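You operate a simulated robot arm through the tools that you are given. There is no shell and no other tool. Be economical: measure what you need, move in short steps, check, and stop when the job is done.

The job below is to be done with a simulated robot arm. You get a single attempt, and the scene is never put back.

## Task
Swap the empty green-label bin for the full orange-label bin, roll the trolley to the PACK mark and brake it.
Fine: the empty bin rides on the low deck; load only with the brake on.

Only the result counts: the job must be done as asked and must still hold three seconds after the hand-in. Knocking over, shifting, dropping, spilling or breaking anything else fails it.

## Robot
A 6-joint arm with a two-finger parallel gripper on a trunk, on a base that drives. Base frame: it is fixed to the floor where the robot stands at the start and does not move with it; the origin is under the middle of the robot, x ahead of it, y to its left, z up. Readings come in mm, degrees, newtons and seconds.
With the tool pointing down near the work surface it reaches from about 140 to 500 mm from the robot's upright axis, wherever it stands. Its first joint turns from -166.0 to 166.0 degrees. Places, roughly: bin trolley [-900, -300, 200]; brake switch [-700, -700, 800]; low deck of the bin trolley [-900, -300, 200]; purple-label bin [-1750, 2250, 1500]. Payload 4.1 kg.
Tool frame: the origin (TCP) lies between the finger pads and is the grasp point; the fingertips stand 23 mm ahead of it; z points along the fingers, y is the line along which they close. The gripper opens to 94 mm. The fingers are 38 mm wide and 10 mm thick; the gripper's body (54 by 96 mm) begins 39 mm behind the TCP.
Orientation is told as [roll, pitch, yaw] about the base's x, y, z axes, in that order, counted from this pose: with the fingers straight down and closing along the base's y, the tool's x points along the base's -x, its y along +y and its z along -z.

## Interface
- The arm moves only by the tool arm_command. Its argument "motion" is a list of rows, each a list of 7 numbers: the gripper command, from -1 (fully open) to 1 (shut), values between in proportion, then the shift along the tool's x, y, z in mm, then the turn, a rotation vector about the tool's x, y, z in degrees. In form: [[grip, x, y, z, rx, ry, rz], ...]. A call has 1 to 10 rows; each row shifts and turns the commanded pose from where the row before left it, along the tool's axes as they then stand. A row lasts 0.2 s, in which the tool goes at most 50 mm and 8.6 degrees; a call with a longer step from one row to the next is refused whole, and so is a gripper value outside its range. Where a pose cannot be reached the arm comes as near as it can. A force on the tool above 40 N (or 10 N above the force at the start of the call, whichever is more), or a blocked arm, ends the call early, and 0.2 s more pass. Each finger travels about 45 mm/s and halts on what it meets, pressing with about 28 N; the grip force reading is that of the motor and also rises with nothing between the fingers. The clock runs only during rows and for 0.2 s after the last one: add rows that do not move to give the fingers time. The reply holds the time, the measured pose of the TCP, the force on the tool along the base axes, the opening and the grip force, in the units named above and with some noise, with the torque about the TCP (base axes, N m) and any sound that the robot's microphone picked up.
- Cameras (640 x 400 px; columns grow to the right, rows downward): "scene" is now at [-60.9, 89.2, 1401.8]; the picture's right is [-1.00, 0.01, -0.00], its down [0.01, 0.77, -0.64] and it looks along [-0.01, -0.64, -0.77] (base axes); focal length 214 px, centre (320, 200). "wrist" rides on the gripper at [86, 16, -75] in the tool frame; the picture's right is [-0.18, 0.98, 0.00], its down [-0.58, -0.11, -0.81] and it looks along [-0.79, -0.15, 0.59] (tool axes); focal length 243 px, centre (320, 200). There is no depth. A picture from a camera that has moved, and an enlarged one, comes with that camera's place and axes in the base frame and with its lens.
- camera(camera): a new picture of that camera. It takes no simulated time.
- slide_trunk(by): slides the trunk up (or, below 0, down) by that many mm; the arm and the scene camera ride with it, the base frame stays. It gives what a move gives, with no picture.
- drive_base(legs): drives the robot by 1 to 6 legs, each [ahead, turn to the left] in mm and degrees, along the robot's own axes; the way and the turn of a leg run together, so that a leg with both is an arc; at most 1500 mm and 180 degrees a leg. The arm and the cameras ride along, it lands a little off, and it stops where it bumps. It gives what a move gives.
- turn_head(pan, tilt): turns the head with the scene camera to pan (to the left, within 155 degrees either way) and tilt (down, from -29 to 69), counted from straight ahead of the robot. It gives what a move gives.
- zoom(camera, box): a new picture of the part [left, top, right, bottom] of that camera's present view, enlarged. It takes no simulated time.
- finish_job(): hands the job in; it is judged then, once.

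Work in short steps. Places have to be worked out from the pictures, the camera data and where the tool is seen: move nearer, look again, correct. Check each grasp and each placing, and mend what went wrong. You have 120 turns and 90 pictures in all, those below and enlarged ones among them. Open the gripper and draw the arm clear of the work before you hand the job in, unless the task says otherwise; then end with one line.

The tools are called after ">>>" by a JSON object that holds its "fn" and its "kwargs". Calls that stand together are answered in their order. arm_command: Moves the arm, as the interface text tells. Its arguments: {"type":"object","properties":{"motion":{"type":"array","items":{"type":"array","items":{"type":"number"}}}},"required":["motion"]} The other tools are called the same way: slide_trunk (by) slides the trunk up or down; drive_base (legs) drives the base; turn_head (pan, tilt) turns the head that bears the scene camera; camera (camera) takes a picture; zoom (camera, box) takes an enlarged picture of a part of a camera's view; finish_job () hands the job in.

At the start:

```text
t: 0.0
tool_pos: [-245.4, -269.1, 1092.5]
tool_rot: [0.0, 0.1, 0.0]
force: [-0.3, -0.7, -0.1]
wrist_torque: [0.03, -0.01, 0.02]
opening: 93.8
finger_force: 0.0
trunk travel left (down, up): [-375.0, 215.0]
robot x, y, heading: [1.7, 0.4, -0.1]
head pan, tilt: [-90.6, 50.1]
```

scene: 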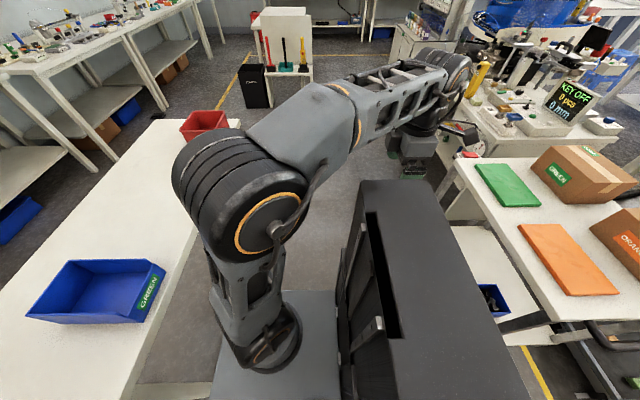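
wrist: 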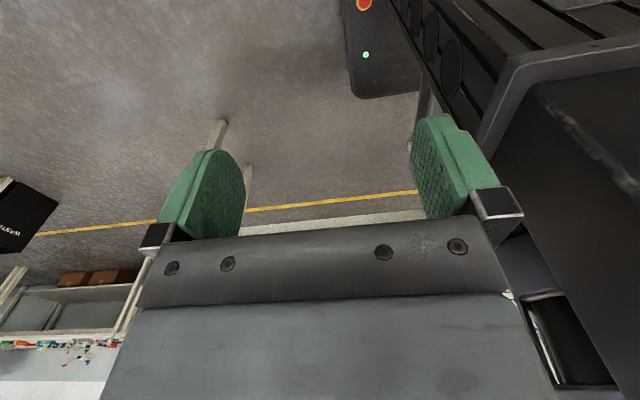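

The scene camera looks to the robot's right: a green-label bin stands on the bench at left (+x) and the trolley area is at right. I'll turn the head to see the trolley and the rest.

>>> {"fn": "turn_head", "kwargs": {"pan": -150, "tilt": 40}}

>>> {"fn": "camera", "kwargs": {"camera": "scene"}}

>>> {"fn": "turn_head", "kwargs": {"pan": 150, "tilt": 30}}

>>> {"fn": "camera", "kwargs": {"camera": "scene"}}

>>> {"fn": "turn_head", "kwargs": {"pan": 70, "tilt": 30}}

>>> {"fn": "camera", "kwargs": {"camera": "scene"}}

>>> {"fn": "turn_head", "kwargs": {"pan": 0, "tilt": 35}}

>>> {"fn": "camera", "kwargs": {"camera": "scene"}}

```text
t: 1.3
tool_pos: [-244.5, -268.7, 1091.3]
tool_rot: [0.0, 0.0, 0.0]
force: [0.3, 1.1, -0.1]
wrist_torque: [0.02, -0.01, 0.01]
opening: 94.1
finger_force: 0.0
trunk travel left (down, up): [-375.0, 215.0]
robot x, y, heading: [-0.0, 0.9, -0.3]
head pan, tilt: [-150.0, 40.0]
```

```text
87 pictures are left
camera scene: at [-133.7, 123.5, 1416.0], right [-0.5, 0.87, 0.0], down [0.56, 0.32, -0.77], along [-0.66, -0.38, -0.64], focal length 214 px, centre (320, 200)
```

scene: 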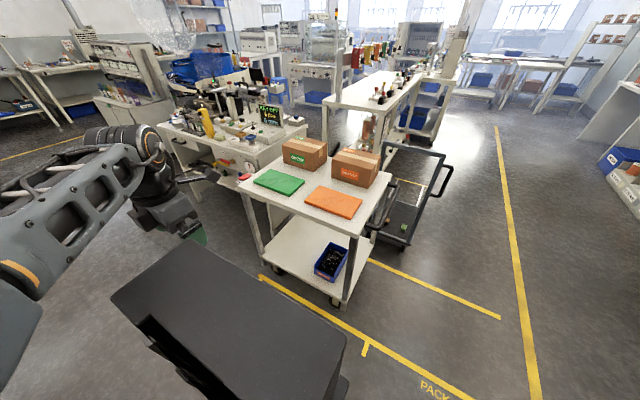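

```text
t: 5.4
tool_pos: [-244.1, -269.4, 1092.4]
tool_rot: [0.0, 0.0, -0.1]
force: [-0.4, -0.4, 0.7]
wrist_torque: [0.03, -0.01, -0.05]
opening: 93.9
finger_force: 0.1
trunk travel left (down, up): [-375.0, 215.0]
robot x, y, heading: [2.8, -0.3, -0.1]
head pan, tilt: [150.0, 30.0]
```

```text
86 pictures are left
camera scene: at [-138.4, 211.3, 1431.4], right [0.5, 0.87, 0.0], down [0.43, -0.25, -0.87], along [-0.75, 0.43, -0.5], focal length 214 px, centre (320, 200)
```

scene: 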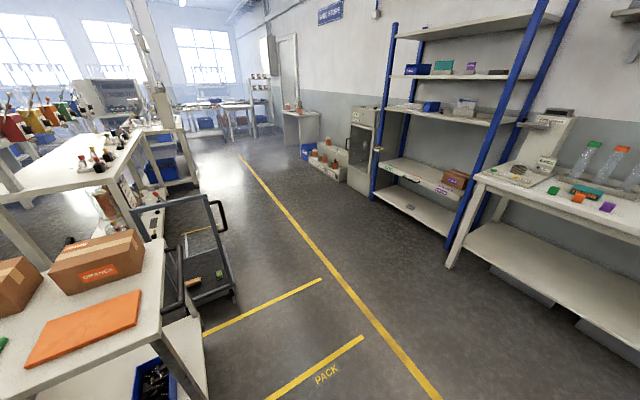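

```text
t: 6.9
tool_pos: [-244.6, -269.4, 1092.0]
tool_rot: [-0.1, 0.0, 0.0]
force: [0.2, -0.2, 0.6]
wrist_torque: [0.01, 0.03, 0.03]
opening: 93.9
finger_force: 0.0
trunk travel left (down, up): [-375.0, 215.0]
robot x, y, heading: [1.9, -2.3, -0.5]
head pan, tilt: [70.0, 30.0]
```

```text
85 pictures are left
camera scene: at [-29.2, 251.1, 1431.4], right [0.94, -0.34, 0.0], down [-0.17, -0.47, -0.87], along [0.3, 0.81, -0.5], focal length 214 px, centre (320, 200)
```

scene: 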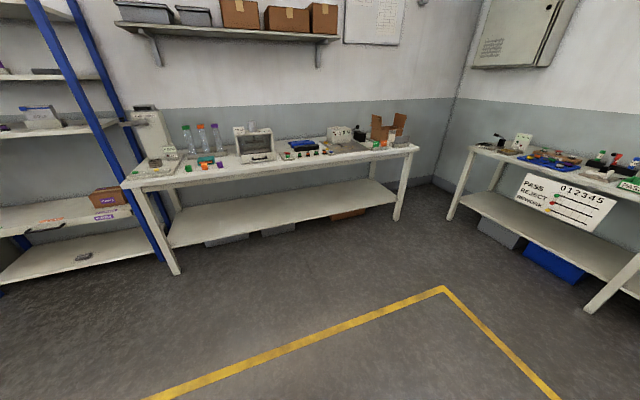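

```text
t: 8.3
tool_pos: [-244.6, -269.4, 1092.0]
tool_rot: [0.0, 0.0, 0.1]
force: [0.4, -0.1, -0.5]
wrist_torque: [0.0, -0.01, 0.0]
opening: 94.1
finger_force: 0.1
trunk travel left (down, up): [-375.0, 215.0]
robot x, y, heading: [1.5, 2.0, 0.1]
head pan, tilt: [0.0, 35.0]
```

```text
84 pictures are left
camera scene: at [28.0, 166.2, 1423.6], right [0.0, -1.0, 0.0], down [-0.57, 0.0, -0.82], along [0.82, 0.0, -0.57], focal length 214 px, centre (320, 200)
```

scene: 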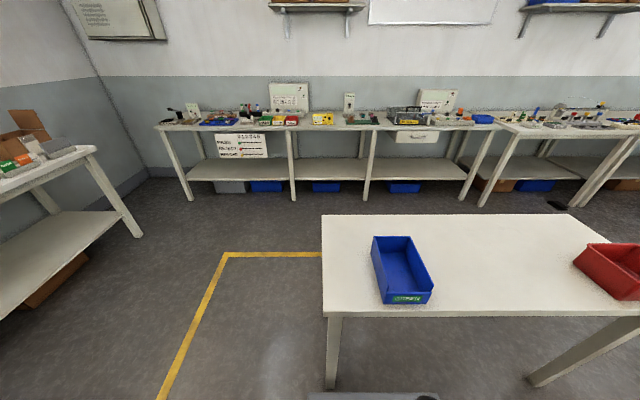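

The green bin is on the bench ahead-right; the white trolley carries a blue bin on its low deck. I'll look at the trolley up close.

>>> {"fn": "turn_head", "kwargs": {"pan": -150, "tilt": 40}}

>>> {"fn": "zoom", "kwargs": {"camera": "scene", "box": [220, 130, 400, 242]}}

>>> {"fn": "zoom", "kwargs": {"camera": "scene", "box": [240, 210, 520, 400]}}

>>> {"fn": "zoom", "kwargs": {"camera": "scene", "box": [150, 80, 310, 200]}}

```text
t: 10.7
tool_pos: [-244.8, -269.7, 1092.5]
tool_rot: [0.0, 0.1, 0.0]
force: [0.4, 0.1, -0.2]
wrist_torque: [-0.02, -0.03, 0.0]
opening: 94.0
finger_force: 0.1
trunk travel left (down, up): [-375.0, 215.0]
robot x, y, heading: [-3.8, 0.8, 0.1]
head pan, tilt: [-150.0, 40.0]
```

```text
3.56 times, centred on (310, 186) of scene
camera zoom: at [-133.7, 123.6, 1416.0], right [-0.5, 0.87, 0.0], down [0.56, 0.32, -0.77], along [-0.66, -0.38, -0.64], focal length 763 px, centre (356, 250)
```

zoom: 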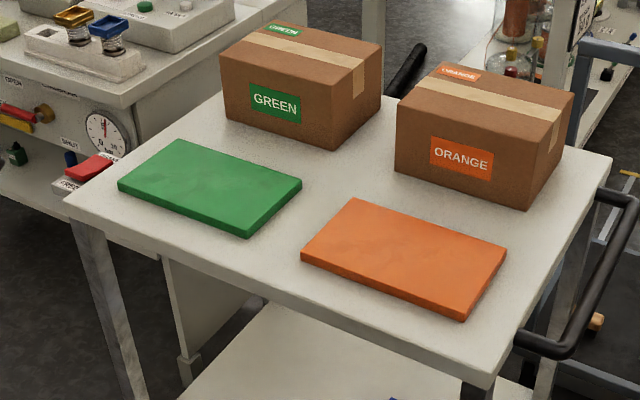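

```text
2.11 times, centred on (380, 305) of scene
camera zoom: at [-133.7, 123.6, 1416.0], right [-0.5, 0.87, 0.0], down [0.56, 0.32, -0.77], along [-0.66, -0.38, -0.64], focal length 452 px, centre (194, -21)
```

zoom: 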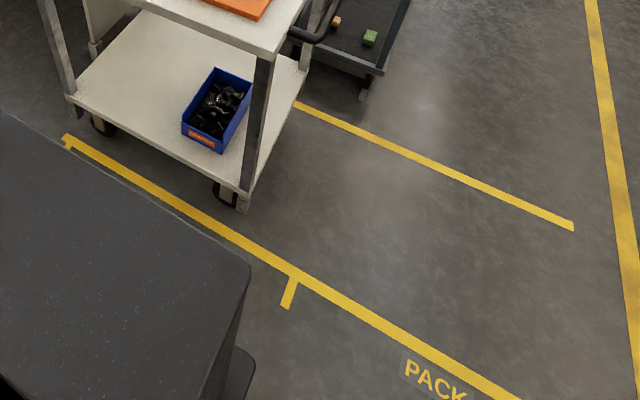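

```text
3.33 times, centred on (230, 140) of scene
camera zoom: at [-133.7, 123.6, 1416.0], right [-0.5, 0.87, 0.0], down [0.56, 0.32, -0.77], along [-0.66, -0.38, -0.64], focal length 715 px, centre (620, 400)
```

zoom: 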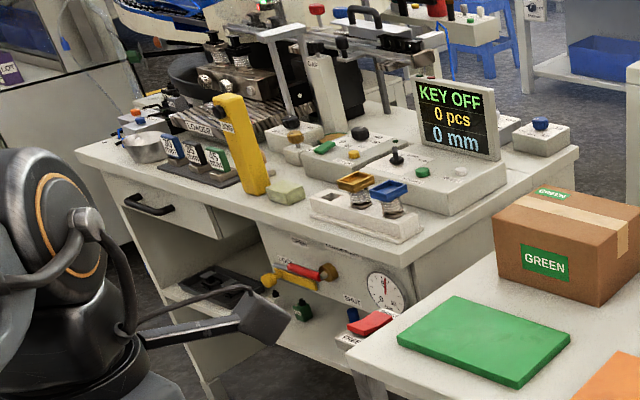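

The red rocker at the trolley's −y corner appears to be the brake switch, and the full orange bin sits on the low deck. The PACK bay seems to run from about y=150 to 790 along the x≈-630 line. I'll back off from the bench a little, turn to face the trolley, and look closer.

>>> {"fn": "drive_base", "kwargs": {"legs": [[-100, 0], [0, 90], [0, 90]]}}

>>> {"fn": "turn_head", "kwargs": {"pan": 20, "tilt": 45}}

>>> {"fn": "camera", "kwargs": {"camera": "scene"}}

```text
t: 19.5
tool_pos: [137.5, 275.7, 1091.2]
tool_rot: [-0.1, -0.1, -178.3]
force: [-0.7, 0.1, 0.2]
wrist_torque: [-0.03, 0.03, -0.01]
opening: 93.8
finger_force: 0.1
trunk travel left (down, up): [-375.0, 215.0]
robot x, y, heading: [-98.9, -3.2, -178.2]
head pan, tilt: [-150.0, 40.0]
```

```text
t: 22.1
tool_pos: [138.0, 274.7, 1092.6]
tool_rot: [0.0, 0.0, -178.3]
force: [-0.2, 0.0, 0.9]
wrist_torque: [-0.01, 0.01, 0.0]
opening: 93.9
finger_force: 0.1
trunk travel left (down, up): [-375.0, 215.0]
robot x, y, heading: [-98.4, 5.0, -178.5]
head pan, tilt: [20.0, 45.0]
```

```text
80 pictures are left
camera scene: at [-109.8, -195.2, 1408.8], right [-0.37, 0.93, 0.0], down [0.66, 0.26, -0.71], along [-0.66, -0.26, -0.71], focal length 214 px, centre (320, 200)
```

scene: 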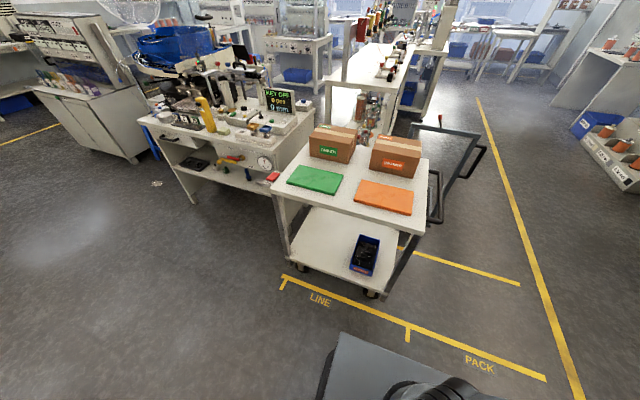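

Now zoom on the switch and the trolley.

>>> {"fn": "zoom", "kwargs": {"camera": "scene", "box": [220, 140, 320, 202]}}

>>> {"fn": "zoom", "kwargs": {"camera": "scene", "box": [260, 200, 560, 388]}}

>>> {"fn": "turn_head", "kwargs": {"pan": -30, "tilt": 69}}

>>> {"fn": "camera", "kwargs": {"camera": "scene"}}

```text
6.40 times, centred on (270, 171) of scene
camera zoom: at [-109.8, -195.2, 1408.8], right [-0.37, 0.93, 0.0], down [0.66, 0.26, -0.71], along [-0.66, -0.26, -0.71], focal length 1373 px, centre (640, 386)
```

zoom: 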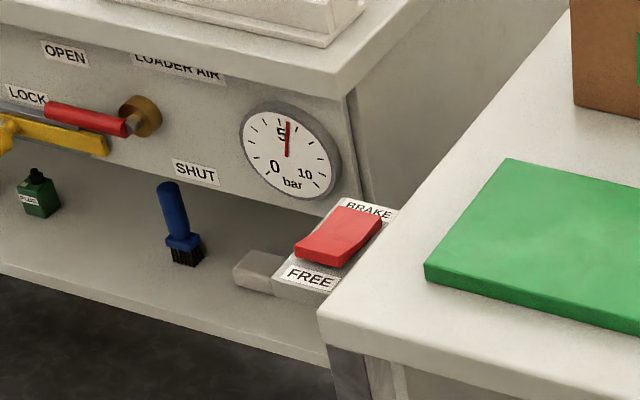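

```text
2.13 times, centred on (410, 294) of scene
camera zoom: at [-109.8, -195.2, 1408.8], right [-0.37, 0.93, 0.0], down [0.66, 0.26, -0.71], along [-0.66, -0.26, -0.71], focal length 456 px, centre (128, 0)
```

zoom: 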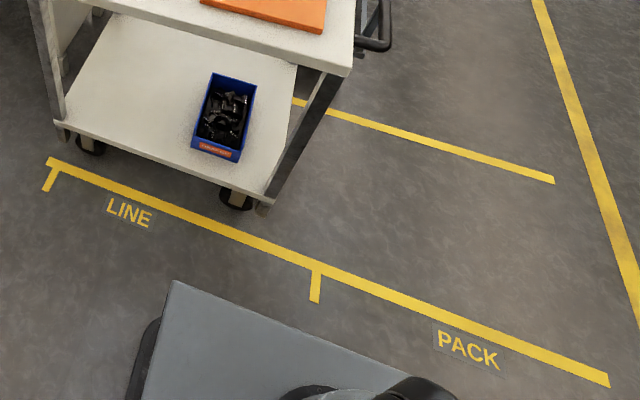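

```text
t: 23.3
tool_pos: [137.7, 275.4, 1092.0]
tool_rot: [-0.1, 0.0, -178.3]
force: [-0.5, 0.0, 0.0]
wrist_torque: [0.02, 0.01, -0.01]
opening: 93.9
finger_force: 0.0
trunk travel left (down, up): [-375.0, 215.0]
robot x, y, heading: [-99.6, -2.9, -178.4]
head pan, tilt: [-30.0, 68.8]
```

```text
77 pictures are left
camera scene: at [-83.4, -138.7, 1379.9], right [0.47, 0.88, 0.0], down [0.82, -0.44, -0.36], along [-0.32, 0.17, -0.93], focal length 214 px, centre (320, 200)
```

scene: 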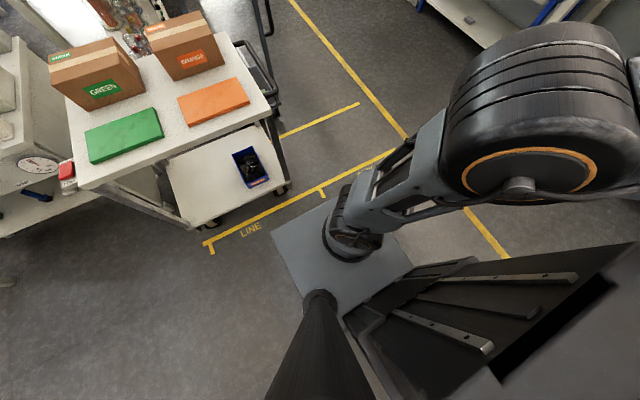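

The rocker is labelled BRAKE (−x half) and FREE (+x half), located near (-735,-700,~790); I need a close look to see which half is pressed. I'll drive in front of the switch.

>>> {"fn": "drive_base", "kwargs": {"legs": [[0, 88.4], [560, 0], [0, -90], [220, 0]]}}

>>> {"fn": "turn_head", "kwargs": {"pan": 0, "tilt": 50}}

>>> {"fn": "camera", "kwargs": {"camera": "scene"}}

```text
t: 35.3
tool_pos: [-88.1, -286.4, 1093.0]
tool_rot: [0.0, 0.0, 178.9]
force: [0.5, 0.1, 0.4]
wrist_torque: [0.03, 0.02, -0.04]
opening: 94.2
finger_force: 0.2
trunk travel left (down, up): [-375.0, 215.0]
robot x, y, heading: [-337.4, -551.4, 178.8]
head pan, tilt: [-30.0, 68.8]
```

```text
t: 36.2
tool_pos: [-88.1, -286.3, 1091.7]
tool_rot: [0.0, -0.1, 178.9]
force: [-1.2, -0.5, 0.1]
wrist_torque: [0.01, -0.02, 0.0]
opening: 93.8
finger_force: 0.1
trunk travel left (down, up): [-375.0, 215.0]
robot x, y, heading: [-336.8, -547.1, 179.1]
head pan, tilt: [0.0, 50.0]
```

```text
76 pictures are left
camera scene: at [-358.0, -716.1, 1401.8], right [0.02, 1.0, 0.0], down [0.77, -0.02, -0.64], along [-0.64, 0.01, -0.77], focal length 214 px, centre (320, 200)
```

scene: 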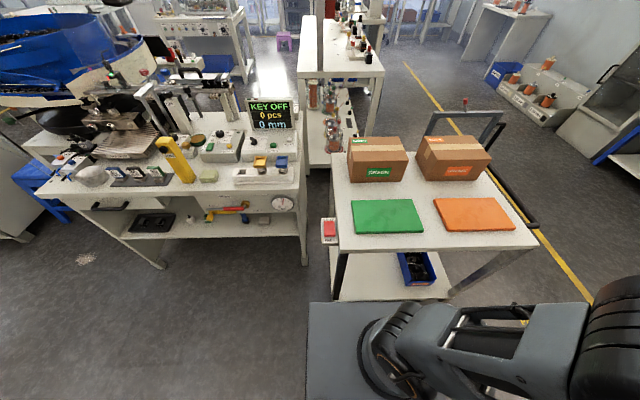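

>>> {"fn": "zoom", "kwargs": {"camera": "scene", "box": [310, 205, 358, 235]}}

>>> {"fn": "zoom", "kwargs": {"camera": "scene", "box": [310, 180, 540, 324]}}

```text
13.33 times, centred on (334, 220) of scene
camera zoom: at [-358.0, -716.1, 1401.8], right [0.02, 1.0, 0.0], down [0.77, -0.02, -0.64], along [-0.64, 0.01, -0.77], focal length 2860 px, centre (133, -67)
```

zoom: 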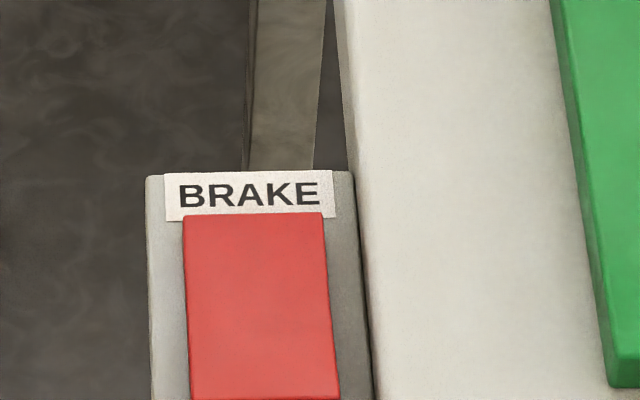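

```text
2.78 times, centred on (425, 252) of scene
camera zoom: at [-358.0, -716.1, 1401.8], right [0.02, 1.0, 0.0], down [0.77, -0.02, -0.64], along [-0.64, 0.01, -0.77], focal length 596 px, centre (28, 56)
```

zoom: 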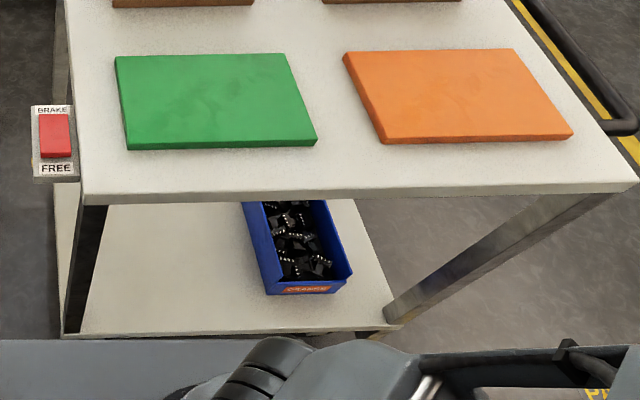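

>>> {"fn": "zoom", "kwargs": {"camera": "scene", "box": [314, 214, 346, 250]}}

>>> {"fn": "turn_head", "kwargs": {"pan": -30, "tilt": 69}}

>>> {"fn": "camera", "kwargs": {"camera": "scene"}}

```text
11.11 times, centred on (330, 232) of scene
camera zoom: at [-358.0, -716.1, 1401.8], right [0.02, 1.0, 0.0], down [0.77, -0.02, -0.64], along [-0.64, 0.01, -0.77], focal length 2383 px, centre (209, -156)
```

zoom: 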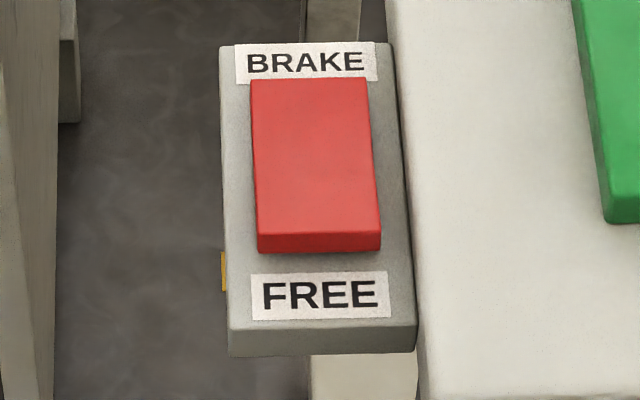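

```text
t: 37.2
tool_pos: [-87.5, -286.6, 1091.9]
tool_rot: [0.0, 0.0, 178.9]
force: [0.6, -0.1, -0.2]
wrist_torque: [0.05, -0.01, 0.01]
opening: 94.0
finger_force: 0.1
trunk travel left (down, up): [-375.0, 215.0]
robot x, y, heading: [-337.6, -548.9, 178.8]
head pan, tilt: [-30.0, 68.8]
```

```text
72 pictures are left
camera scene: at [-328.9, -688.8, 1379.9], right [0.52, 0.86, 0.0], down [0.8, -0.48, -0.36], along [-0.31, 0.19, -0.93], focal length 214 px, centre (320, 200)
```

scene: 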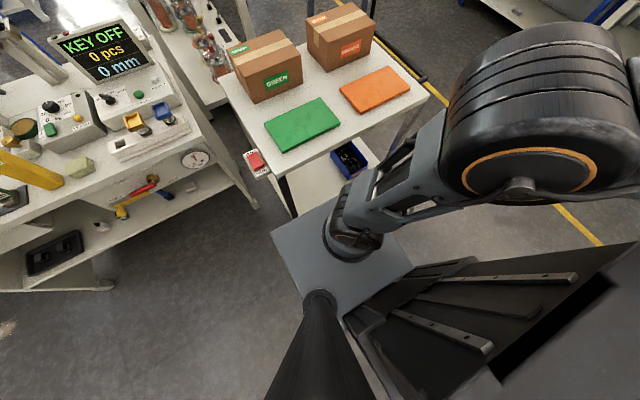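

From above I can't tell which end of the rocker is down. I'll swing the arm round to the front at its current height, turning the tool so the wrist camera can view the rocker side-on.

>>> {"fn": "arm_command", "kwargs": {"motion": [[-1, -41, -16, 0, 0, 0, 0], [-1, -41, -16, 0, 0, 0, 0], [-1, -41, -16, 0, 0, 0, 0], [-1, -41, -16, 0, 0, 0, 0], [-1, -41, -16, 0, 0, 0, 0], [-1, -41, -16, 0, 0, 0, 0], [-1, -40, 8, 0, 0, 0, 0], [-1, -40, 16, 0, 0, 0, 0], [-1, -40, 16, 0, 0, 0, 0], [-1, -40, 16, 0, 0, 0, 0]]}}

>>> {"fn": "arm_command", "kwargs": {"motion": [[1, -40, 20, 0, 0, 0, 8], [1, -40, 25, 0, 0, 0, 8], [1, -20, 40, 0, 0, 0, 8], [1, 0, 45, 0, 0, 0, 8], [1, 0, 45, 0, 0, 0, 8], [1, 0, 45, 0, 0, 0, 8], [1, 0, 45, 0, 0, 0, 8], [1, 0, 45, 0, 0, 0, 8], [1, 0, 0, 0, 0, 0, 8], [1, 0, 0, 0, 0, 0, 8]]}}

>>> {"fn": "camera", "kwargs": {"camera": "wrist"}}

```text
t: 39.4
tool_pos: [-493.1, -235.2, 1091.8]
tool_rot: [0.0, 0.0, 178.8]
force: [-0.6, 0.1, -0.4]
wrist_torque: [-0.01, 0.06, -0.01]
opening: 94.1
finger_force: 0.0
trunk travel left (down, up): [-375.0, 215.0]
robot x, y, heading: [-342.5, -551.2, 178.7]
head pan, tilt: [-30.0, 68.8]
```

```text
t: 41.6
tool_pos: [-751.7, -473.3, 1093.2]
tool_rot: [0.0, 0.0, 98.8]
force: [-0.7, -0.5, -0.3]
wrist_torque: [-0.03, -0.02, 0.0]
opening: 0.0
finger_force: 27.9
trunk travel left (down, up): [-375.0, 215.0]
robot x, y, heading: [-340.9, -554.4, 179.0]
head pan, tilt: [-30.0, 68.8]
```

```text
71 pictures are left
camera wrist: at [-755.4, -560.8, 1166.7], right [-1.0, 0.03, 0.0], down [0.02, 0.59, 0.81], along [0.03, 0.81, -0.59], focal length 243 px, centre (320, 200)
```

wrist: 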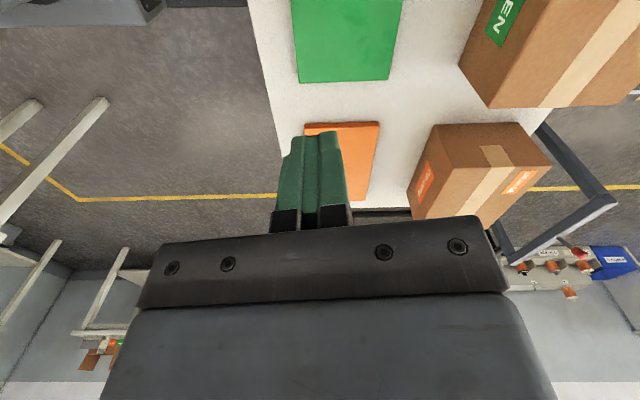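

The trolley is visible below, upside-down in the wrist view. I move to beside the switch and lower for a side look at the rocker.

>>> {"fn": "arm_command", "kwargs": {"motion": [[1, 0, 0, 0, 0, 0, 8.6], [1, 44, -10, 0, 0, 0, 0], [1, 44, -10, 0, 0, 0, 0], [1, 44, -10, 0, 0, 0, 0], [1, 44, -10, 0, 0, 0, 0], [1, 44, -10, 0, 0, 0, 0], [1, 44, -10, 0, 0, 0, 0], [1, 0, 0, 45, 0, 0, 0], [1, 0, 0, 45, 0, 0, 0], [1, 0, 0, 45, 0, 0, 0]]}}

>>> {"fn": "arm_command", "kwargs": {"motion": [[1, 0, 0, 45, 0, 0, 0], [1, 0, 0, 45, 0, 0, 0]]}}

>>> {"fn": "camera", "kwargs": {"camera": "wrist"}}

```text
t: 43.8
tool_pos: [-692.1, -736.9, 956.8]
tool_rot: [0.0, 0.0, 90.2]
force: [-0.2, -0.1, 0.7]
wrist_torque: [0.03, -0.02, 0.0]
opening: 0.0
finger_force: 27.7
trunk travel left (down, up): [-375.0, 215.0]
robot x, y, heading: [-337.9, -548.2, 179.0]
head pan, tilt: [-30.0, 68.8]
```

```text
t: 44.4
tool_pos: [-691.5, -737.4, 866.7]
tool_rot: [0.1, 0.1, 90.4]
force: [0.0, 0.0, 0.6]
wrist_torque: [0.03, 0.04, -0.02]
opening: 0.0
finger_force: 28.0
trunk travel left (down, up): [-375.0, 215.0]
robot x, y, heading: [-337.8, -548.6, 178.8]
head pan, tilt: [-30.0, 68.8]
```

```text
70 pictures are left
camera wrist: at [-707.2, -824.4, 939.5], right [-0.98, 0.18, 0.0], down [0.11, 0.58, 0.81], along [0.14, 0.79, -0.59], focal length 243 px, centre (320, 200)
```

wrist: 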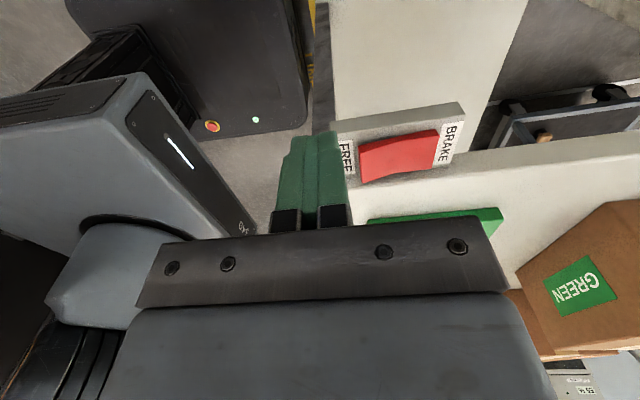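

>>> {"fn": "zoom", "kwargs": {"camera": "wrist", "box": [320, 90, 480, 190]}}

```text
4.00 times, centred on (400, 140) of wrist
camera zoom: at [-707.2, -824.4, 939.5], right [-0.98, 0.18, 0.0], down [0.11, 0.58, 0.81], along [0.14, 0.79, -0.59], focal length 970 px, centre (0, 440)
```

zoom: 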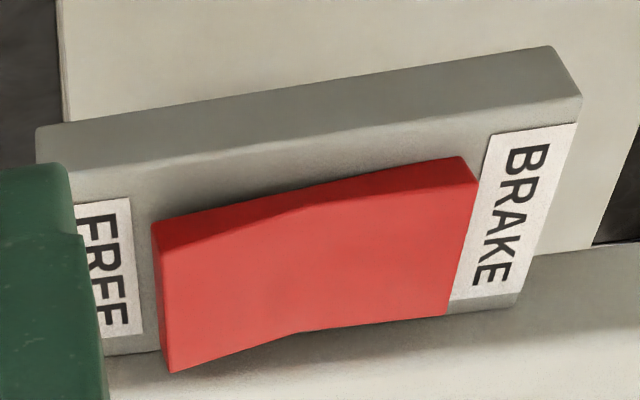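

The rocker's BRAKE half lies flush and the FREE half stands up, so the brake is on already. I'll lift the arm, retract it, and drive to the green bin on the bench.

>>> {"fn": "arm_command", "kwargs": {"motion": [[1, 0, 0, -45, 0, 0, 0], [1, 0, 0, -45, 0, 0, 0], [-1, 0, 0, -45, 0, 0, 0], [-1, -45, -10, 0, 0, 0, 0], [-1, -45, -15, 0, 0, 0, 0], [-1, -45, -15, 0, 0, 0, 0], [-1, -45, -10, 0, 0, 0, 0]]}}

>>> {"fn": "drive_base", "kwargs": {"legs": [[0, -89], [430, 0], [0, -90], [370, 0]]}}

>>> {"fn": "turn_head", "kwargs": {"pan": 0, "tilt": 55}}

>>> {"fn": "camera", "kwargs": {"camera": "scene"}}

>>> {"fn": "camera", "kwargs": {"camera": "wrist"}}

```text
t: 46.0
tool_pos: [-641.6, -557.0, 1002.9]
tool_rot: [0.0, 0.0, 90.4]
force: [0.0, -1.1, -1.1]
wrist_torque: [-0.02, -0.04, -0.01]
opening: 93.9
finger_force: 0.0
trunk travel left (down, up): [-375.0, 215.0]
robot x, y, heading: [-339.1, -550.7, 179.0]
head pan, tilt: [-30.0, 68.8]
```

```text
t: 55.0
tool_pos: [-81.7, 29.9, 1002.4]
tool_rot: [0.0, 0.0, -61.2]
force: [-0.6, 0.5, 0.1]
wrist_torque: [-0.01, -0.02, 0.02]
opening: 94.1
finger_force: 0.1
trunk travel left (down, up): [-375.0, 215.0]
robot x, y, heading: [-330.7, -143.8, 25.8]
head pan, tilt: [-30.0, 68.8]
stopped in leg 3: the robot was blocked; the commanded pose is now the measured one
```

```text
t: 55.9
tool_pos: [-81.3, 30.9, 1002.4]
tool_rot: [0.1, 0.0, -61.2]
force: [0.4, -0.5, -0.7]
wrist_torque: [0.0, 0.03, 0.03]
opening: 93.8
finger_force: 0.1
trunk travel left (down, up): [-375.0, 215.0]
robot x, y, heading: [-332.1, -143.7, 25.7]
head pan, tilt: [0.0, 55.0]
```

```text
68 pictures are left
camera scene: at [-394.8, 10.0, 1395.3], right [0.44, -0.9, 0.0], down [-0.74, -0.36, -0.57], along [0.52, 0.25, -0.82], focal length 214 px, centre (320, 200)
```

scene: 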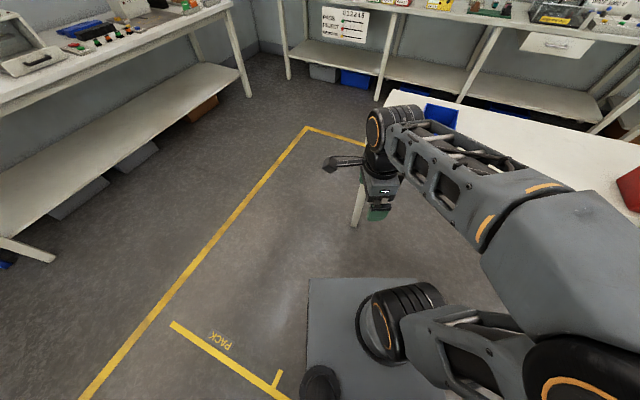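

```text
67 pictures are left
camera wrist: at [-109.6, 114.5, 1076.5], right [0.95, 0.31, 0.0], down [0.18, -0.56, 0.81], along [0.25, -0.77, -0.59], focal length 243 px, centre (320, 200)
```

wrist: 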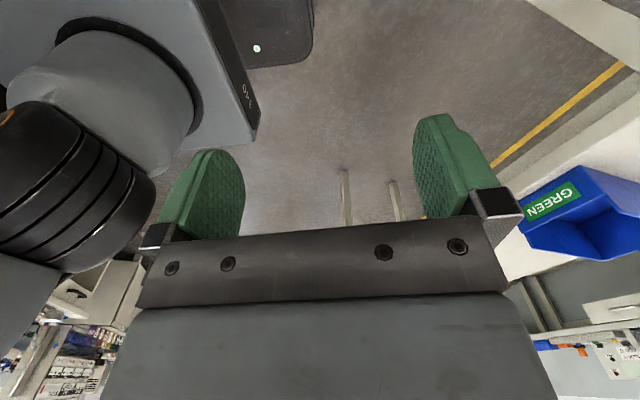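

The base's rear met something (likely the trolley side) while turning. I'll pull forward away and then aim at the bench.

>>> {"fn": "drive_base", "kwargs": {"legs": [[120, 0], [0, -33], [270, 0], [0, 7.2]]}}

>>> {"fn": "turn_head", "kwargs": {"pan": -150, "tilt": 40}}

>>> {"fn": "camera", "kwargs": {"camera": "scene"}}

>>> {"fn": "turn_head", "kwargs": {"pan": 0, "tilt": 50}}

>>> {"fn": "camera", "kwargs": {"camera": "scene"}}

```text
t: 60.8
tool_pos: [344.4, -76.4, 1002.9]
tool_rot: [0.0, -0.1, -87.1]
force: [-0.4, -0.6, -0.1]
wrist_torque: [0.0, 0.0, 0.0]
opening: 94.0
finger_force: 0.0
trunk travel left (down, up): [-375.0, 215.0]
robot x, y, heading: [42.9, -124.8, 0.1]
head pan, tilt: [0.0, 55.0]
```

```text
t: 63.2
tool_pos: [344.5, -76.0, 1003.0]
tool_rot: [0.0, 0.0, -87.0]
force: [-0.6, 0.4, 0.2]
wrist_torque: [0.02, 0.02, 0.0]
opening: 94.1
finger_force: 0.0
trunk travel left (down, up): [-375.0, 215.0]
robot x, y, heading: [43.5, -126.5, 0.3]
head pan, tilt: [-150.0, 40.0]
```

```text
66 pictures are left
camera scene: at [-92.0, -1.5, 1416.0], right [-0.5, 0.86, 0.0], down [0.56, 0.32, -0.77], along [-0.66, -0.38, -0.64], focal length 214 px, centre (320, 200)
```

scene: 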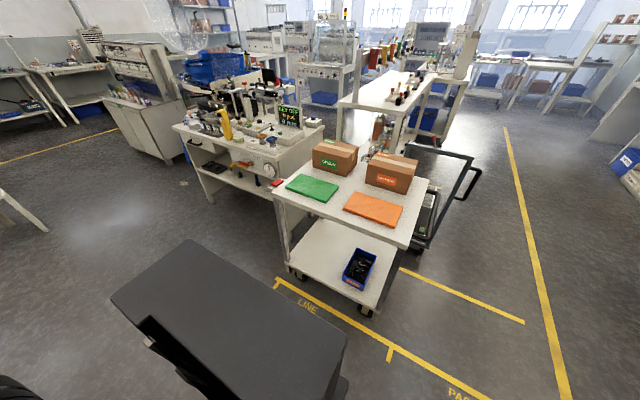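

```text
t: 65.5
tool_pos: [343.7, -76.0, 1002.8]
tool_rot: [0.0, 0.0, -87.0]
force: [0.0, 0.4, -0.5]
wrist_torque: [0.0, 0.03, -0.01]
opening: 93.8
finger_force: 0.0
trunk travel left (down, up): [-375.0, 215.0]
robot x, y, heading: [41.8, -123.4, 0.3]
head pan, tilt: [0.0, 50.0]
```

```text
65 pictures are left
camera scene: at [58.6, 41.3, 1401.9], right [0.0, -1.0, 0.0], down [-0.77, 0.0, -0.64], along [0.64, 0.0, -0.77], focal length 214 px, centre (320, 200)
```

scene: 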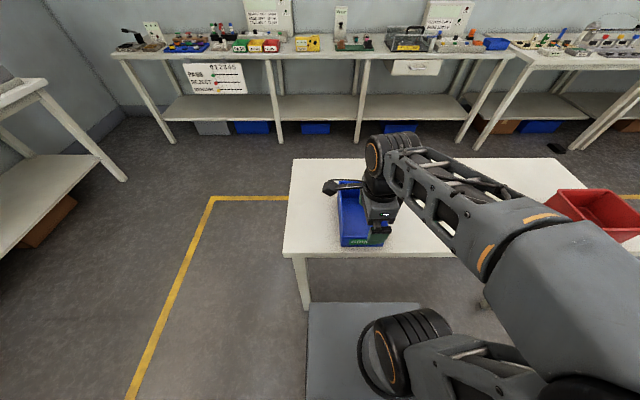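

>>> {"fn": "turn_head", "kwargs": {"pan": -150, "tilt": 45}}

>>> {"fn": "zoom", "kwargs": {"camera": "scene", "box": [240, 120, 480, 270]}}

>>> {"fn": "zoom", "kwargs": {"camera": "scene", "box": [240, 220, 480, 370]}}

>>> {"fn": "camera", "kwargs": {"camera": "wrist"}}

```text
t: 67.9
tool_pos: [345.0, -76.5, 1002.3]
tool_rot: [0.1, 0.0, -87.0]
force: [0.8, -0.1, -0.1]
wrist_torque: [0.01, 0.02, 0.0]
opening: 94.2
finger_force: 0.1
trunk travel left (down, up): [-375.0, 215.0]
robot x, y, heading: [41.9, -123.3, 0.1]
head pan, tilt: [-150.0, 45.0]
```

```text
2.67 times, centred on (360, 195) of scene
camera zoom: at [-88.8, 0.4, 1408.8], right [-0.5, 0.86, 0.0], down [0.61, 0.35, -0.71], along [-0.61, -0.35, -0.71], focal length 572 px, centre (213, 213)
```

zoom: 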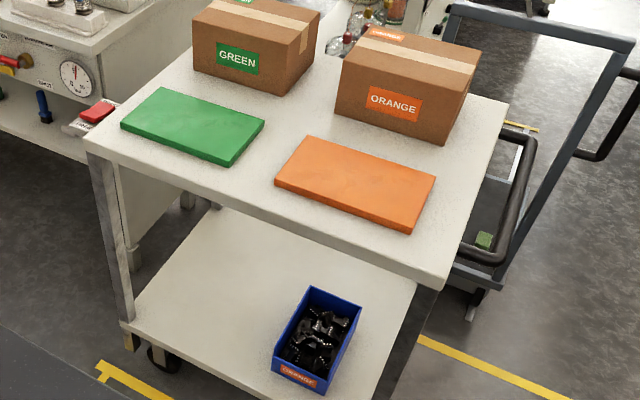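

```text
2.67 times, centred on (360, 295) of scene
camera zoom: at [-88.8, 0.4, 1408.8], right [-0.5, 0.86, 0.0], down [0.61, 0.35, -0.71], along [-0.61, -0.35, -0.71], focal length 572 px, centre (213, -53)
```

zoom: 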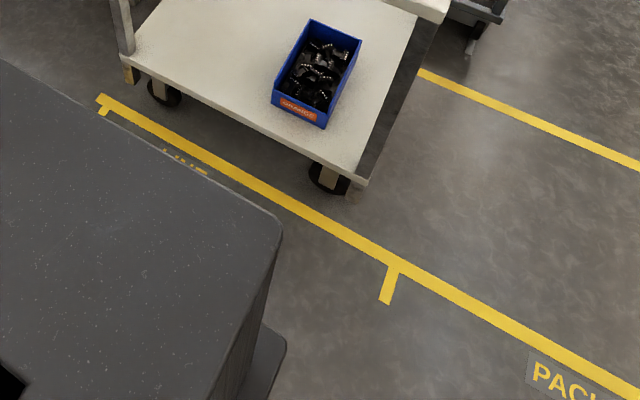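

```text
62 pictures are left
camera wrist: at [355.5, 10.9, 1076.5], right [0.99, -0.13, 0.0], down [-0.08, -0.59, 0.81], along [-0.11, -0.8, -0.59], focal length 243 px, centre (320, 200)
```

wrist: 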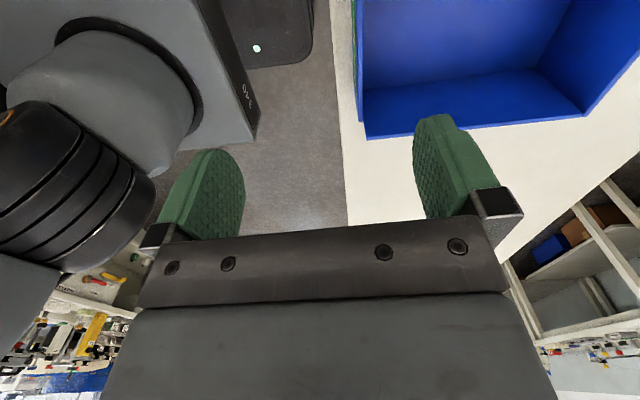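

The trolley seems to have crept about 45 mm toward +y from the bump; its load looks undisturbed, and I'll account for that. The bench top is at z≈780 and the green bin spans x 380–600, y −165…−15. I'll turn the tool half round, so the camera ends up on top, and tilt it forward about 40° so the same grip works under the trolley's top deck.

>>> {"fn": "arm_command", "kwargs": {"motion": [[-1, 0, 0, 0, 0, 0, 8.5], [-1, 0, 0, 0, 0, 0, 8.5], [-1, 0, 0, 0, 0, 0, 8.5], [-1, 0, 0, 0, 0, 0, 8.5], [-1, 0, 0, 0, 0, 0, 8.5], [-1, 0, 0, 0, 0, 0, 8.5], [-1, 0, 0, 0, 0, 0, 8.5], [-1, 0, 0, 0, 0, 0, 8.5], [-1, 0, 0, 0, 0, 0, 8.5], [-1, 0, 0, 0, 0, 0, 8.5]]}}

>>> {"fn": "arm_command", "kwargs": {"motion": [[-1, 0, 0, 0, 0, 0, 8], [-1, 0, 0, 0, 0, 8, 0], [-1, 0, 0, 0, 0, 8, 0], [-1, 0, 0, 0, 0, 8, 0], [-1, 0, 0, 0, 0, 8, 0], [-1, 0, 0, 0, 0, 8, 0]]}}

>>> {"fn": "camera", "kwargs": {"camera": "wrist"}}

```text
t: 70.1
tool_pos: [348.7, -120.5, 1002.3]
tool_rot: [-0.3, 0.1, -171.9]
force: [0.2, 0.0, 0.1]
wrist_torque: [0.03, 0.01, 0.01]
opening: 94.2
finger_force: 0.1
out of reach, approached as far as the arm can: row 9, 10
trunk travel left (down, up): [-375.0, 215.0]
robot x, y, heading: [42.5, -125.3, 0.1]
head pan, tilt: [-150.0, 45.0]
```

```text
t: 71.3
tool_pos: [348.0, -150.9, 950.9]
tool_rot: [-2.4, 20.6, 179.8]
force: [-0.5, 0.1, 0.0]
wrist_torque: [-0.04, -0.03, -0.06]
opening: 93.8
finger_force: 0.0
out of reach, approached as far as the arm can: row 1, 6
trunk travel left (down, up): [-375.0, 215.0]
robot x, y, heading: [40.4, -120.9, 0.2]
head pan, tilt: [-150.0, 45.0]
stopped in row 6: the arm was blocked; the commanded pose is now the measured one
```

```text
61 pictures are left
camera wrist: at [402.8, -170.1, 1049.5], right [-0.16, -0.98, -0.1], down [-0.83, 0.08, 0.55], along [-0.54, 0.17, -0.83], focal length 243 px, centre (320, 200)
```

wrist: 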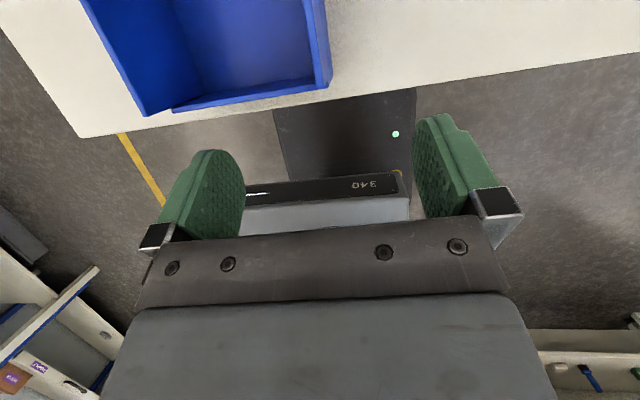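

The wrist hits its turn limit near a half turn when the target is straight ahead; with the target off to the robot's right it will have room. I'll re-park the robot about 100 mm to the left.

>>> {"fn": "drive_base", "kwargs": {"legs": [[-200, 0], [0, 45], [150, 0], [0, -45], [90, 0]]}}

>>> {"fn": "arm_command", "kwargs": {"motion": [[-1, 20, 35, 0, 0, 0, 0], [-1, 20, 35, 0, 0, 0, 0], [-1, 20, 35, 0, 2.4, 0, 0], [-1, 0, 0, 0, 0, 5, 0], [-1, 0, 0, 0, 0, 5, 0], [-1, 0, 0, 0, 0, 5, 0], [-1, 0, 0, 0, 0, 5, 0]]}}

>>> {"fn": "camera", "kwargs": {"camera": "wrist"}}

```text
t: 78.7
tool_pos: [347.0, -44.9, 952.5]
tool_rot: [-2.3, 20.9, -179.9]
force: [0.3, 0.4, 0.3]
wrist_torque: [-0.01, -0.06, -0.03]
opening: 93.9
finger_force: 0.1
trunk travel left (down, up): [-375.0, 215.0]
robot x, y, heading: [36.5, -22.6, 0.2]
head pan, tilt: [-150.0, 45.0]
```

```text
t: 80.3
tool_pos: [404.9, -149.3, 969.8]
tool_rot: [-5.8, 41.0, 178.1]
force: [0.2, 0.0, 0.3]
wrist_torque: [-0.03, 0.02, 0.01]
opening: 94.2
finger_force: 0.0
trunk travel left (down, up): [-375.0, 215.0]
robot x, y, heading: [37.9, -21.3, 0.0]
head pan, tilt: [-150.0, 45.0]
```

```text
60 pictures are left
camera wrist: at [421.2, -174.1, 1081.5], right [-0.11, -0.97, -0.2], down [-0.97, 0.06, 0.23], along [-0.21, 0.21, -0.95], focal length 243 px, centre (320, 200)
```

wrist: 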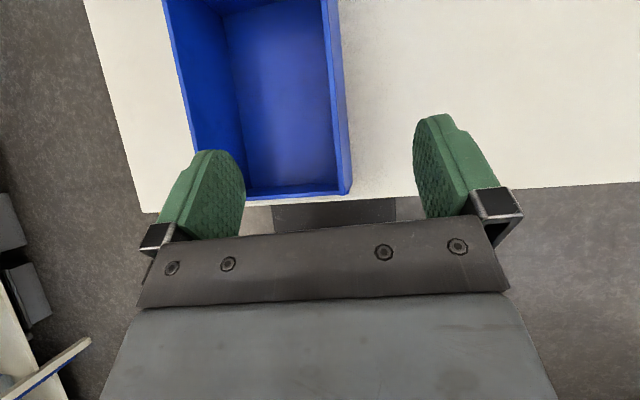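

Now there's room. I correct the small roll, then move the open fingers over the bin's right wall (y≈−151, rim z≈875) at mid-length.

>>> {"fn": "arm_command", "kwargs": {"motion": [[-1, 0, 0, 0, -4.5, 0, -1.4], [-1, 9.5, 1, 44, 0, 0, 0], [-1, 9.5, 1, 44, 0, 0, 0]]}}

>>> {"fn": "camera", "kwargs": {"camera": "wrist"}}

```text
t: 81.1
tool_pos: [476.8, -150.2, 915.1]
tool_rot: [-0.1, 41.0, 179.9]
force: [-0.2, -0.1, -0.3]
wrist_torque: [0.0, -0.01, -0.02]
opening: 94.0
finger_force: 0.1
trunk travel left (down, up): [-375.0, 215.0]
robot x, y, heading: [39.2, -21.7, -0.0]
head pan, tilt: [-150.0, 45.0]
```

```text
59 pictures are left
camera wrist: at [492.7, -166.6, 1028.2], right [-0.14, -0.98, -0.12], down [-0.97, 0.11, 0.23], along [-0.21, 0.15, -0.97], focal length 243 px, centre (320, 200)
```

wrist: 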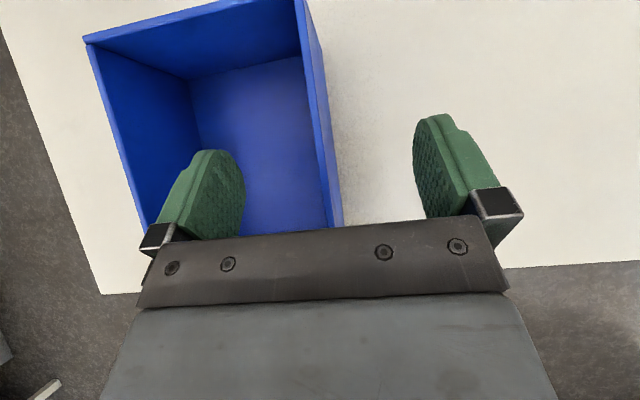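

The wall runs centrally between the fingers. I go straight down to z≈870 and check for contact.

>>> {"fn": "arm_command", "kwargs": {"motion": [[-1, -13, 0, 15, 0, 0, 0], [-1, -13, 0, 15, 0, 0, 0], [-1, -3, 0, 4, 0, 0, 0]]}}

>>> {"fn": "camera", "kwargs": {"camera": "wrist"}}

```text
t: 81.7
tool_pos: [480.1, -151.9, 887.5]
tool_rot: [0.3, 42.0, -180.0]
force: [0.5, 0.6, 16.8]
wrist_torque: [0.04, 1.07, -0.01]
opening: 94.2
finger_force: 0.0
trunk travel left (down, up): [-375.0, 215.0]
robot x, y, heading: [38.5, -22.8, 0.4]
head pan, tilt: [-150.0, 45.0]
stopped in row 3: the force on the tool passed its limit at 52 N (the readings are from after the stop); the commanded pose is now the measured one
```

```text
58 pictures are left
camera wrist: at [493.3, -168.6, 1000.7], right [-0.14, -0.98, -0.12], down [-0.97, 0.11, 0.21], along [-0.19, 0.15, -0.97], focal length 243 px, centre (320, 200)
```

wrist: 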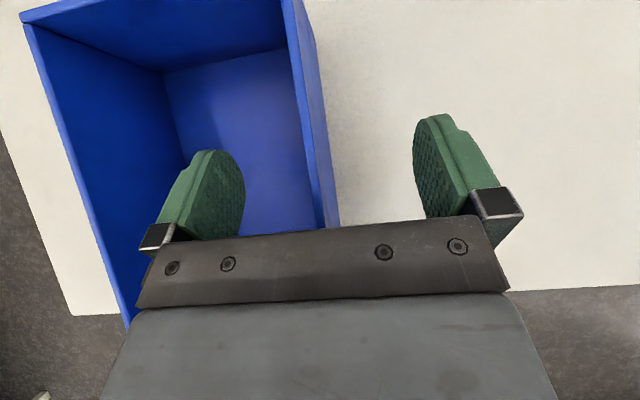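

The gripper body met the rim, so the rim is at about z 895. I raise slightly, lessen the tilt to ~28° for more finger overlap, and go lower in small steps.

>>> {"fn": "arm_command", "kwargs": {"motion": [[-1, 5, 0, -6, 0, 0, 0], [-1, 0, 0, 0, 0, -7, 0], [-1, 0, 0, 0, 0, -7, 0], [-1, -5, 0, 9, 0, 0, 0]]}}

```text
t: 82.7
tool_pos: [478.6, -151.3, 883.9]
tool_rot: [0.1, 27.7, 180.0]
force: [0.0, 1.1, -0.5]
wrist_torque: [0.0, 0.0, -0.03]
opening: 94.0
finger_force: 0.1
trunk travel left (down, up): [-375.0, 215.0]
robot x, y, heading: [34.8, -21.9, -0.0]
head pan, tilt: [-150.0, 45.0]
```

No contact at z 884; I close the fingers on the wall.

>>> {"fn": "arm_command", "kwargs": {"motion": [[1, -1, 0, 2, 0, 0, 0], [1, 0, 0, 0, 0, 0, 0], [1, 0, 0, 0, 0, 0, 0], [1, 0, 0, 0, 0, 0, 0], [1, 0, 0, 0, 0, 0, 0], [1, 0, 0, 0, 0, 0, 0], [1, 0, 0, 0, 0, 0, 0]]}}

>>> {"fn": "arm_command", "kwargs": {"motion": [[1, 5, 0, -9, 0, 0, 0], [1, 5, 0, -9, 0, 0, 0], [1, 0, 0, 0, 0, 0, 0]]}}

>>> {"fn": "camera", "kwargs": {"camera": "wrist"}}

```text
t: 84.3
tool_pos: [478.2, -152.0, 881.5]
tool_rot: [0.1, 27.8, 180.0]
force: [-0.1, 1.1, 0.3]
wrist_torque: [0.31, 0.09, 0.15]
opening: 4.9
finger_force: 28.5
trunk travel left (down, up): [-375.0, 215.0]
robot x, y, heading: [37.4, -17.9, 0.0]
head pan, tilt: [-150.0, 45.0]
```

```text
t: 85.1
tool_pos: [479.2, -152.1, 901.3]
tool_rot: [0.1, 27.8, 179.9]
force: [0.5, 0.1, -0.2]
wrist_torque: [-0.16, 0.01, -0.04]
opening: 4.4
finger_force: 27.9
trunk travel left (down, up): [-375.0, 215.0]
robot x, y, heading: [39.6, -18.6, 0.4]
head pan, tilt: [-150.0, 45.0]
```

```text
57 pictures are left
camera wrist: at [521.2, -168.4, 1007.3], right [-0.16, -0.98, -0.08], down [-0.89, 0.11, 0.44], along [-0.43, 0.15, -0.89], focal length 243 px, centre (320, 200)
```

wrist: 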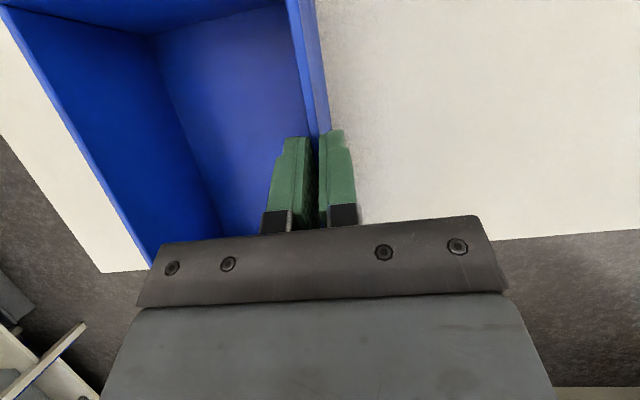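

Not certain that it lifted; I'll raise a bit more and check with the head camera.

>>> {"fn": "arm_command", "kwargs": {"motion": [[1, 10, 0, -18, 0, 0, 0], [1, 10, 0, -18, 0, 0, 0], [1, 0, 0, 0, 0, 0, 0]]}}

>>> {"fn": "turn_head", "kwargs": {"pan": 0, "tilt": 50}}

>>> {"fn": "camera", "kwargs": {"camera": "scene"}}

>>> {"fn": "camera", "kwargs": {"camera": "wrist"}}

```text
t: 85.9
tool_pos: [481.0, -152.2, 943.1]
tool_rot: [0.2, 27.8, -179.9]
force: [1.2, -0.4, -2.2]
wrist_torque: [-0.11, -0.02, 0.0]
opening: 4.8
finger_force: 28.3
trunk travel left (down, up): [-375.0, 215.0]
robot x, y, heading: [35.0, -19.4, 0.1]
head pan, tilt: [-150.0, 45.0]
```

```text
t: 88.3
tool_pos: [481.2, -151.7, 943.3]
tool_rot: [0.0, 27.8, 180.0]
force: [0.4, -0.6, -1.8]
wrist_torque: [-0.13, -0.03, 0.01]
opening: 4.8
finger_force: 27.8
trunk travel left (down, up): [-375.0, 215.0]
robot x, y, heading: [38.8, -18.4, 0.5]
head pan, tilt: [0.0, 50.0]
```

```text
56 pictures are left
camera scene: at [54.1, 145.5, 1401.9], right [0.0, -1.0, 0.0], down [-0.77, 0.0, -0.64], along [0.64, 0.0, -0.77], focal length 214 px, centre (320, 200)
```

scene: 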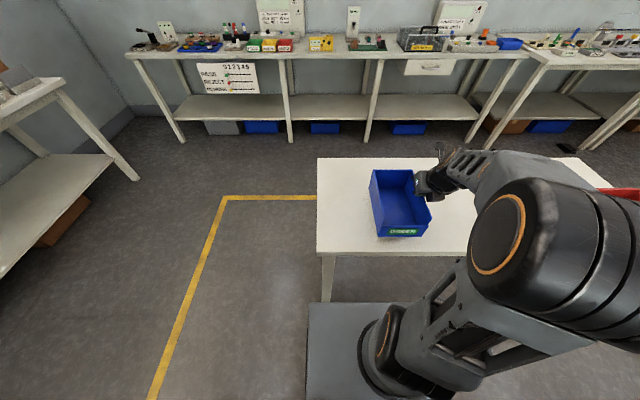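

```text
55 pictures are left
camera wrist: at [522.0, -167.9, 1049.0], right [-0.16, -0.98, -0.08], down [-0.89, 0.11, 0.44], along [-0.43, 0.15, -0.89], focal length 243 px, centre (320, 200)
```

wrist: 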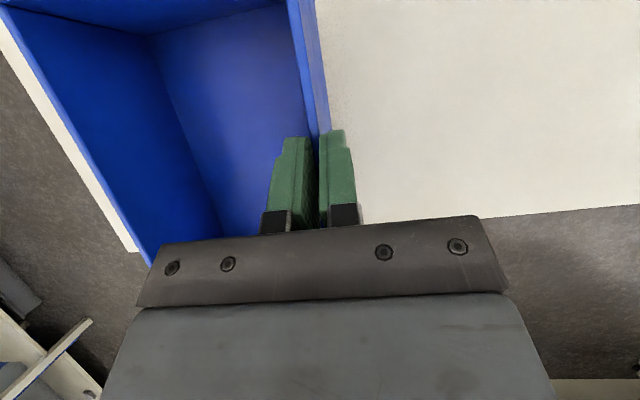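

The green bin is securely lifted (≈1.8 N) with TCP 101 mm above its base. I'll raise a bit more, back away and turn round to face the trolley's free deck area at y≈−400.

>>> {"fn": "arm_command", "kwargs": {"motion": [[1, 24, 0, -43, 0, 0, 0]]}}

>>> {"fn": "drive_base", "kwargs": {"legs": [[-140, 0], [0, -90], [445, 0], [0, -90]]}}

>>> {"fn": "turn_head", "kwargs": {"pan": 0, "tilt": 50}}

>>> {"fn": "camera", "kwargs": {"camera": "scene"}}

```text
t: 88.7
tool_pos: [482.9, -151.2, 991.3]
tool_rot: [0.1, 27.7, 179.9]
force: [-0.1, 0.8, -2.0]
wrist_torque: [-0.13, 0.04, -0.03]
opening: 4.8
finger_force: 28.0
trunk travel left (down, up): [-375.0, 215.0]
robot x, y, heading: [38.1, -19.3, 0.1]
head pan, tilt: [0.0, 50.0]
```

```text
t: 99.9
tool_pos: [-549.2, -313.9, 991.4]
tool_rot: [0.1, 27.8, -1.4]
force: [-0.3, -0.2, -2.5]
wrist_torque: [0.13, 0.01, -0.01]
opening: 4.7
finger_force: 28.3
trunk travel left (down, up): [-375.0, 215.0]
robot x, y, heading: [-105.4, -454.2, 178.9]
head pan, tilt: [0.0, 50.0]
```

```text
t: 100.5
tool_pos: [-550.1, -314.0, 990.8]
tool_rot: [0.2, 27.6, -1.3]
force: [-0.2, -0.2, -2.6]
wrist_torque: [0.11, -0.03, -0.01]
opening: 5.0
finger_force: 28.0
trunk travel left (down, up): [-375.0, 215.0]
robot x, y, heading: [-108.8, -457.8, 178.7]
head pan, tilt: [0.0, 50.0]
```

```text
54 pictures are left
camera scene: at [-129.7, -622.0, 1401.9], right [0.02, 1.0, 0.0], down [0.77, -0.02, -0.64], along [-0.64, 0.01, -0.77], focal length 214 px, centre (320, 200)
```

scene: 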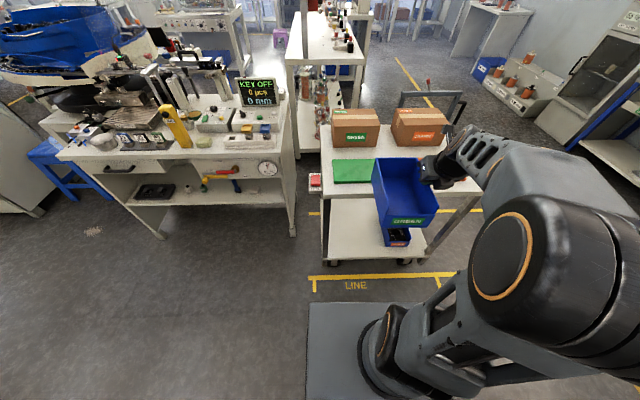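

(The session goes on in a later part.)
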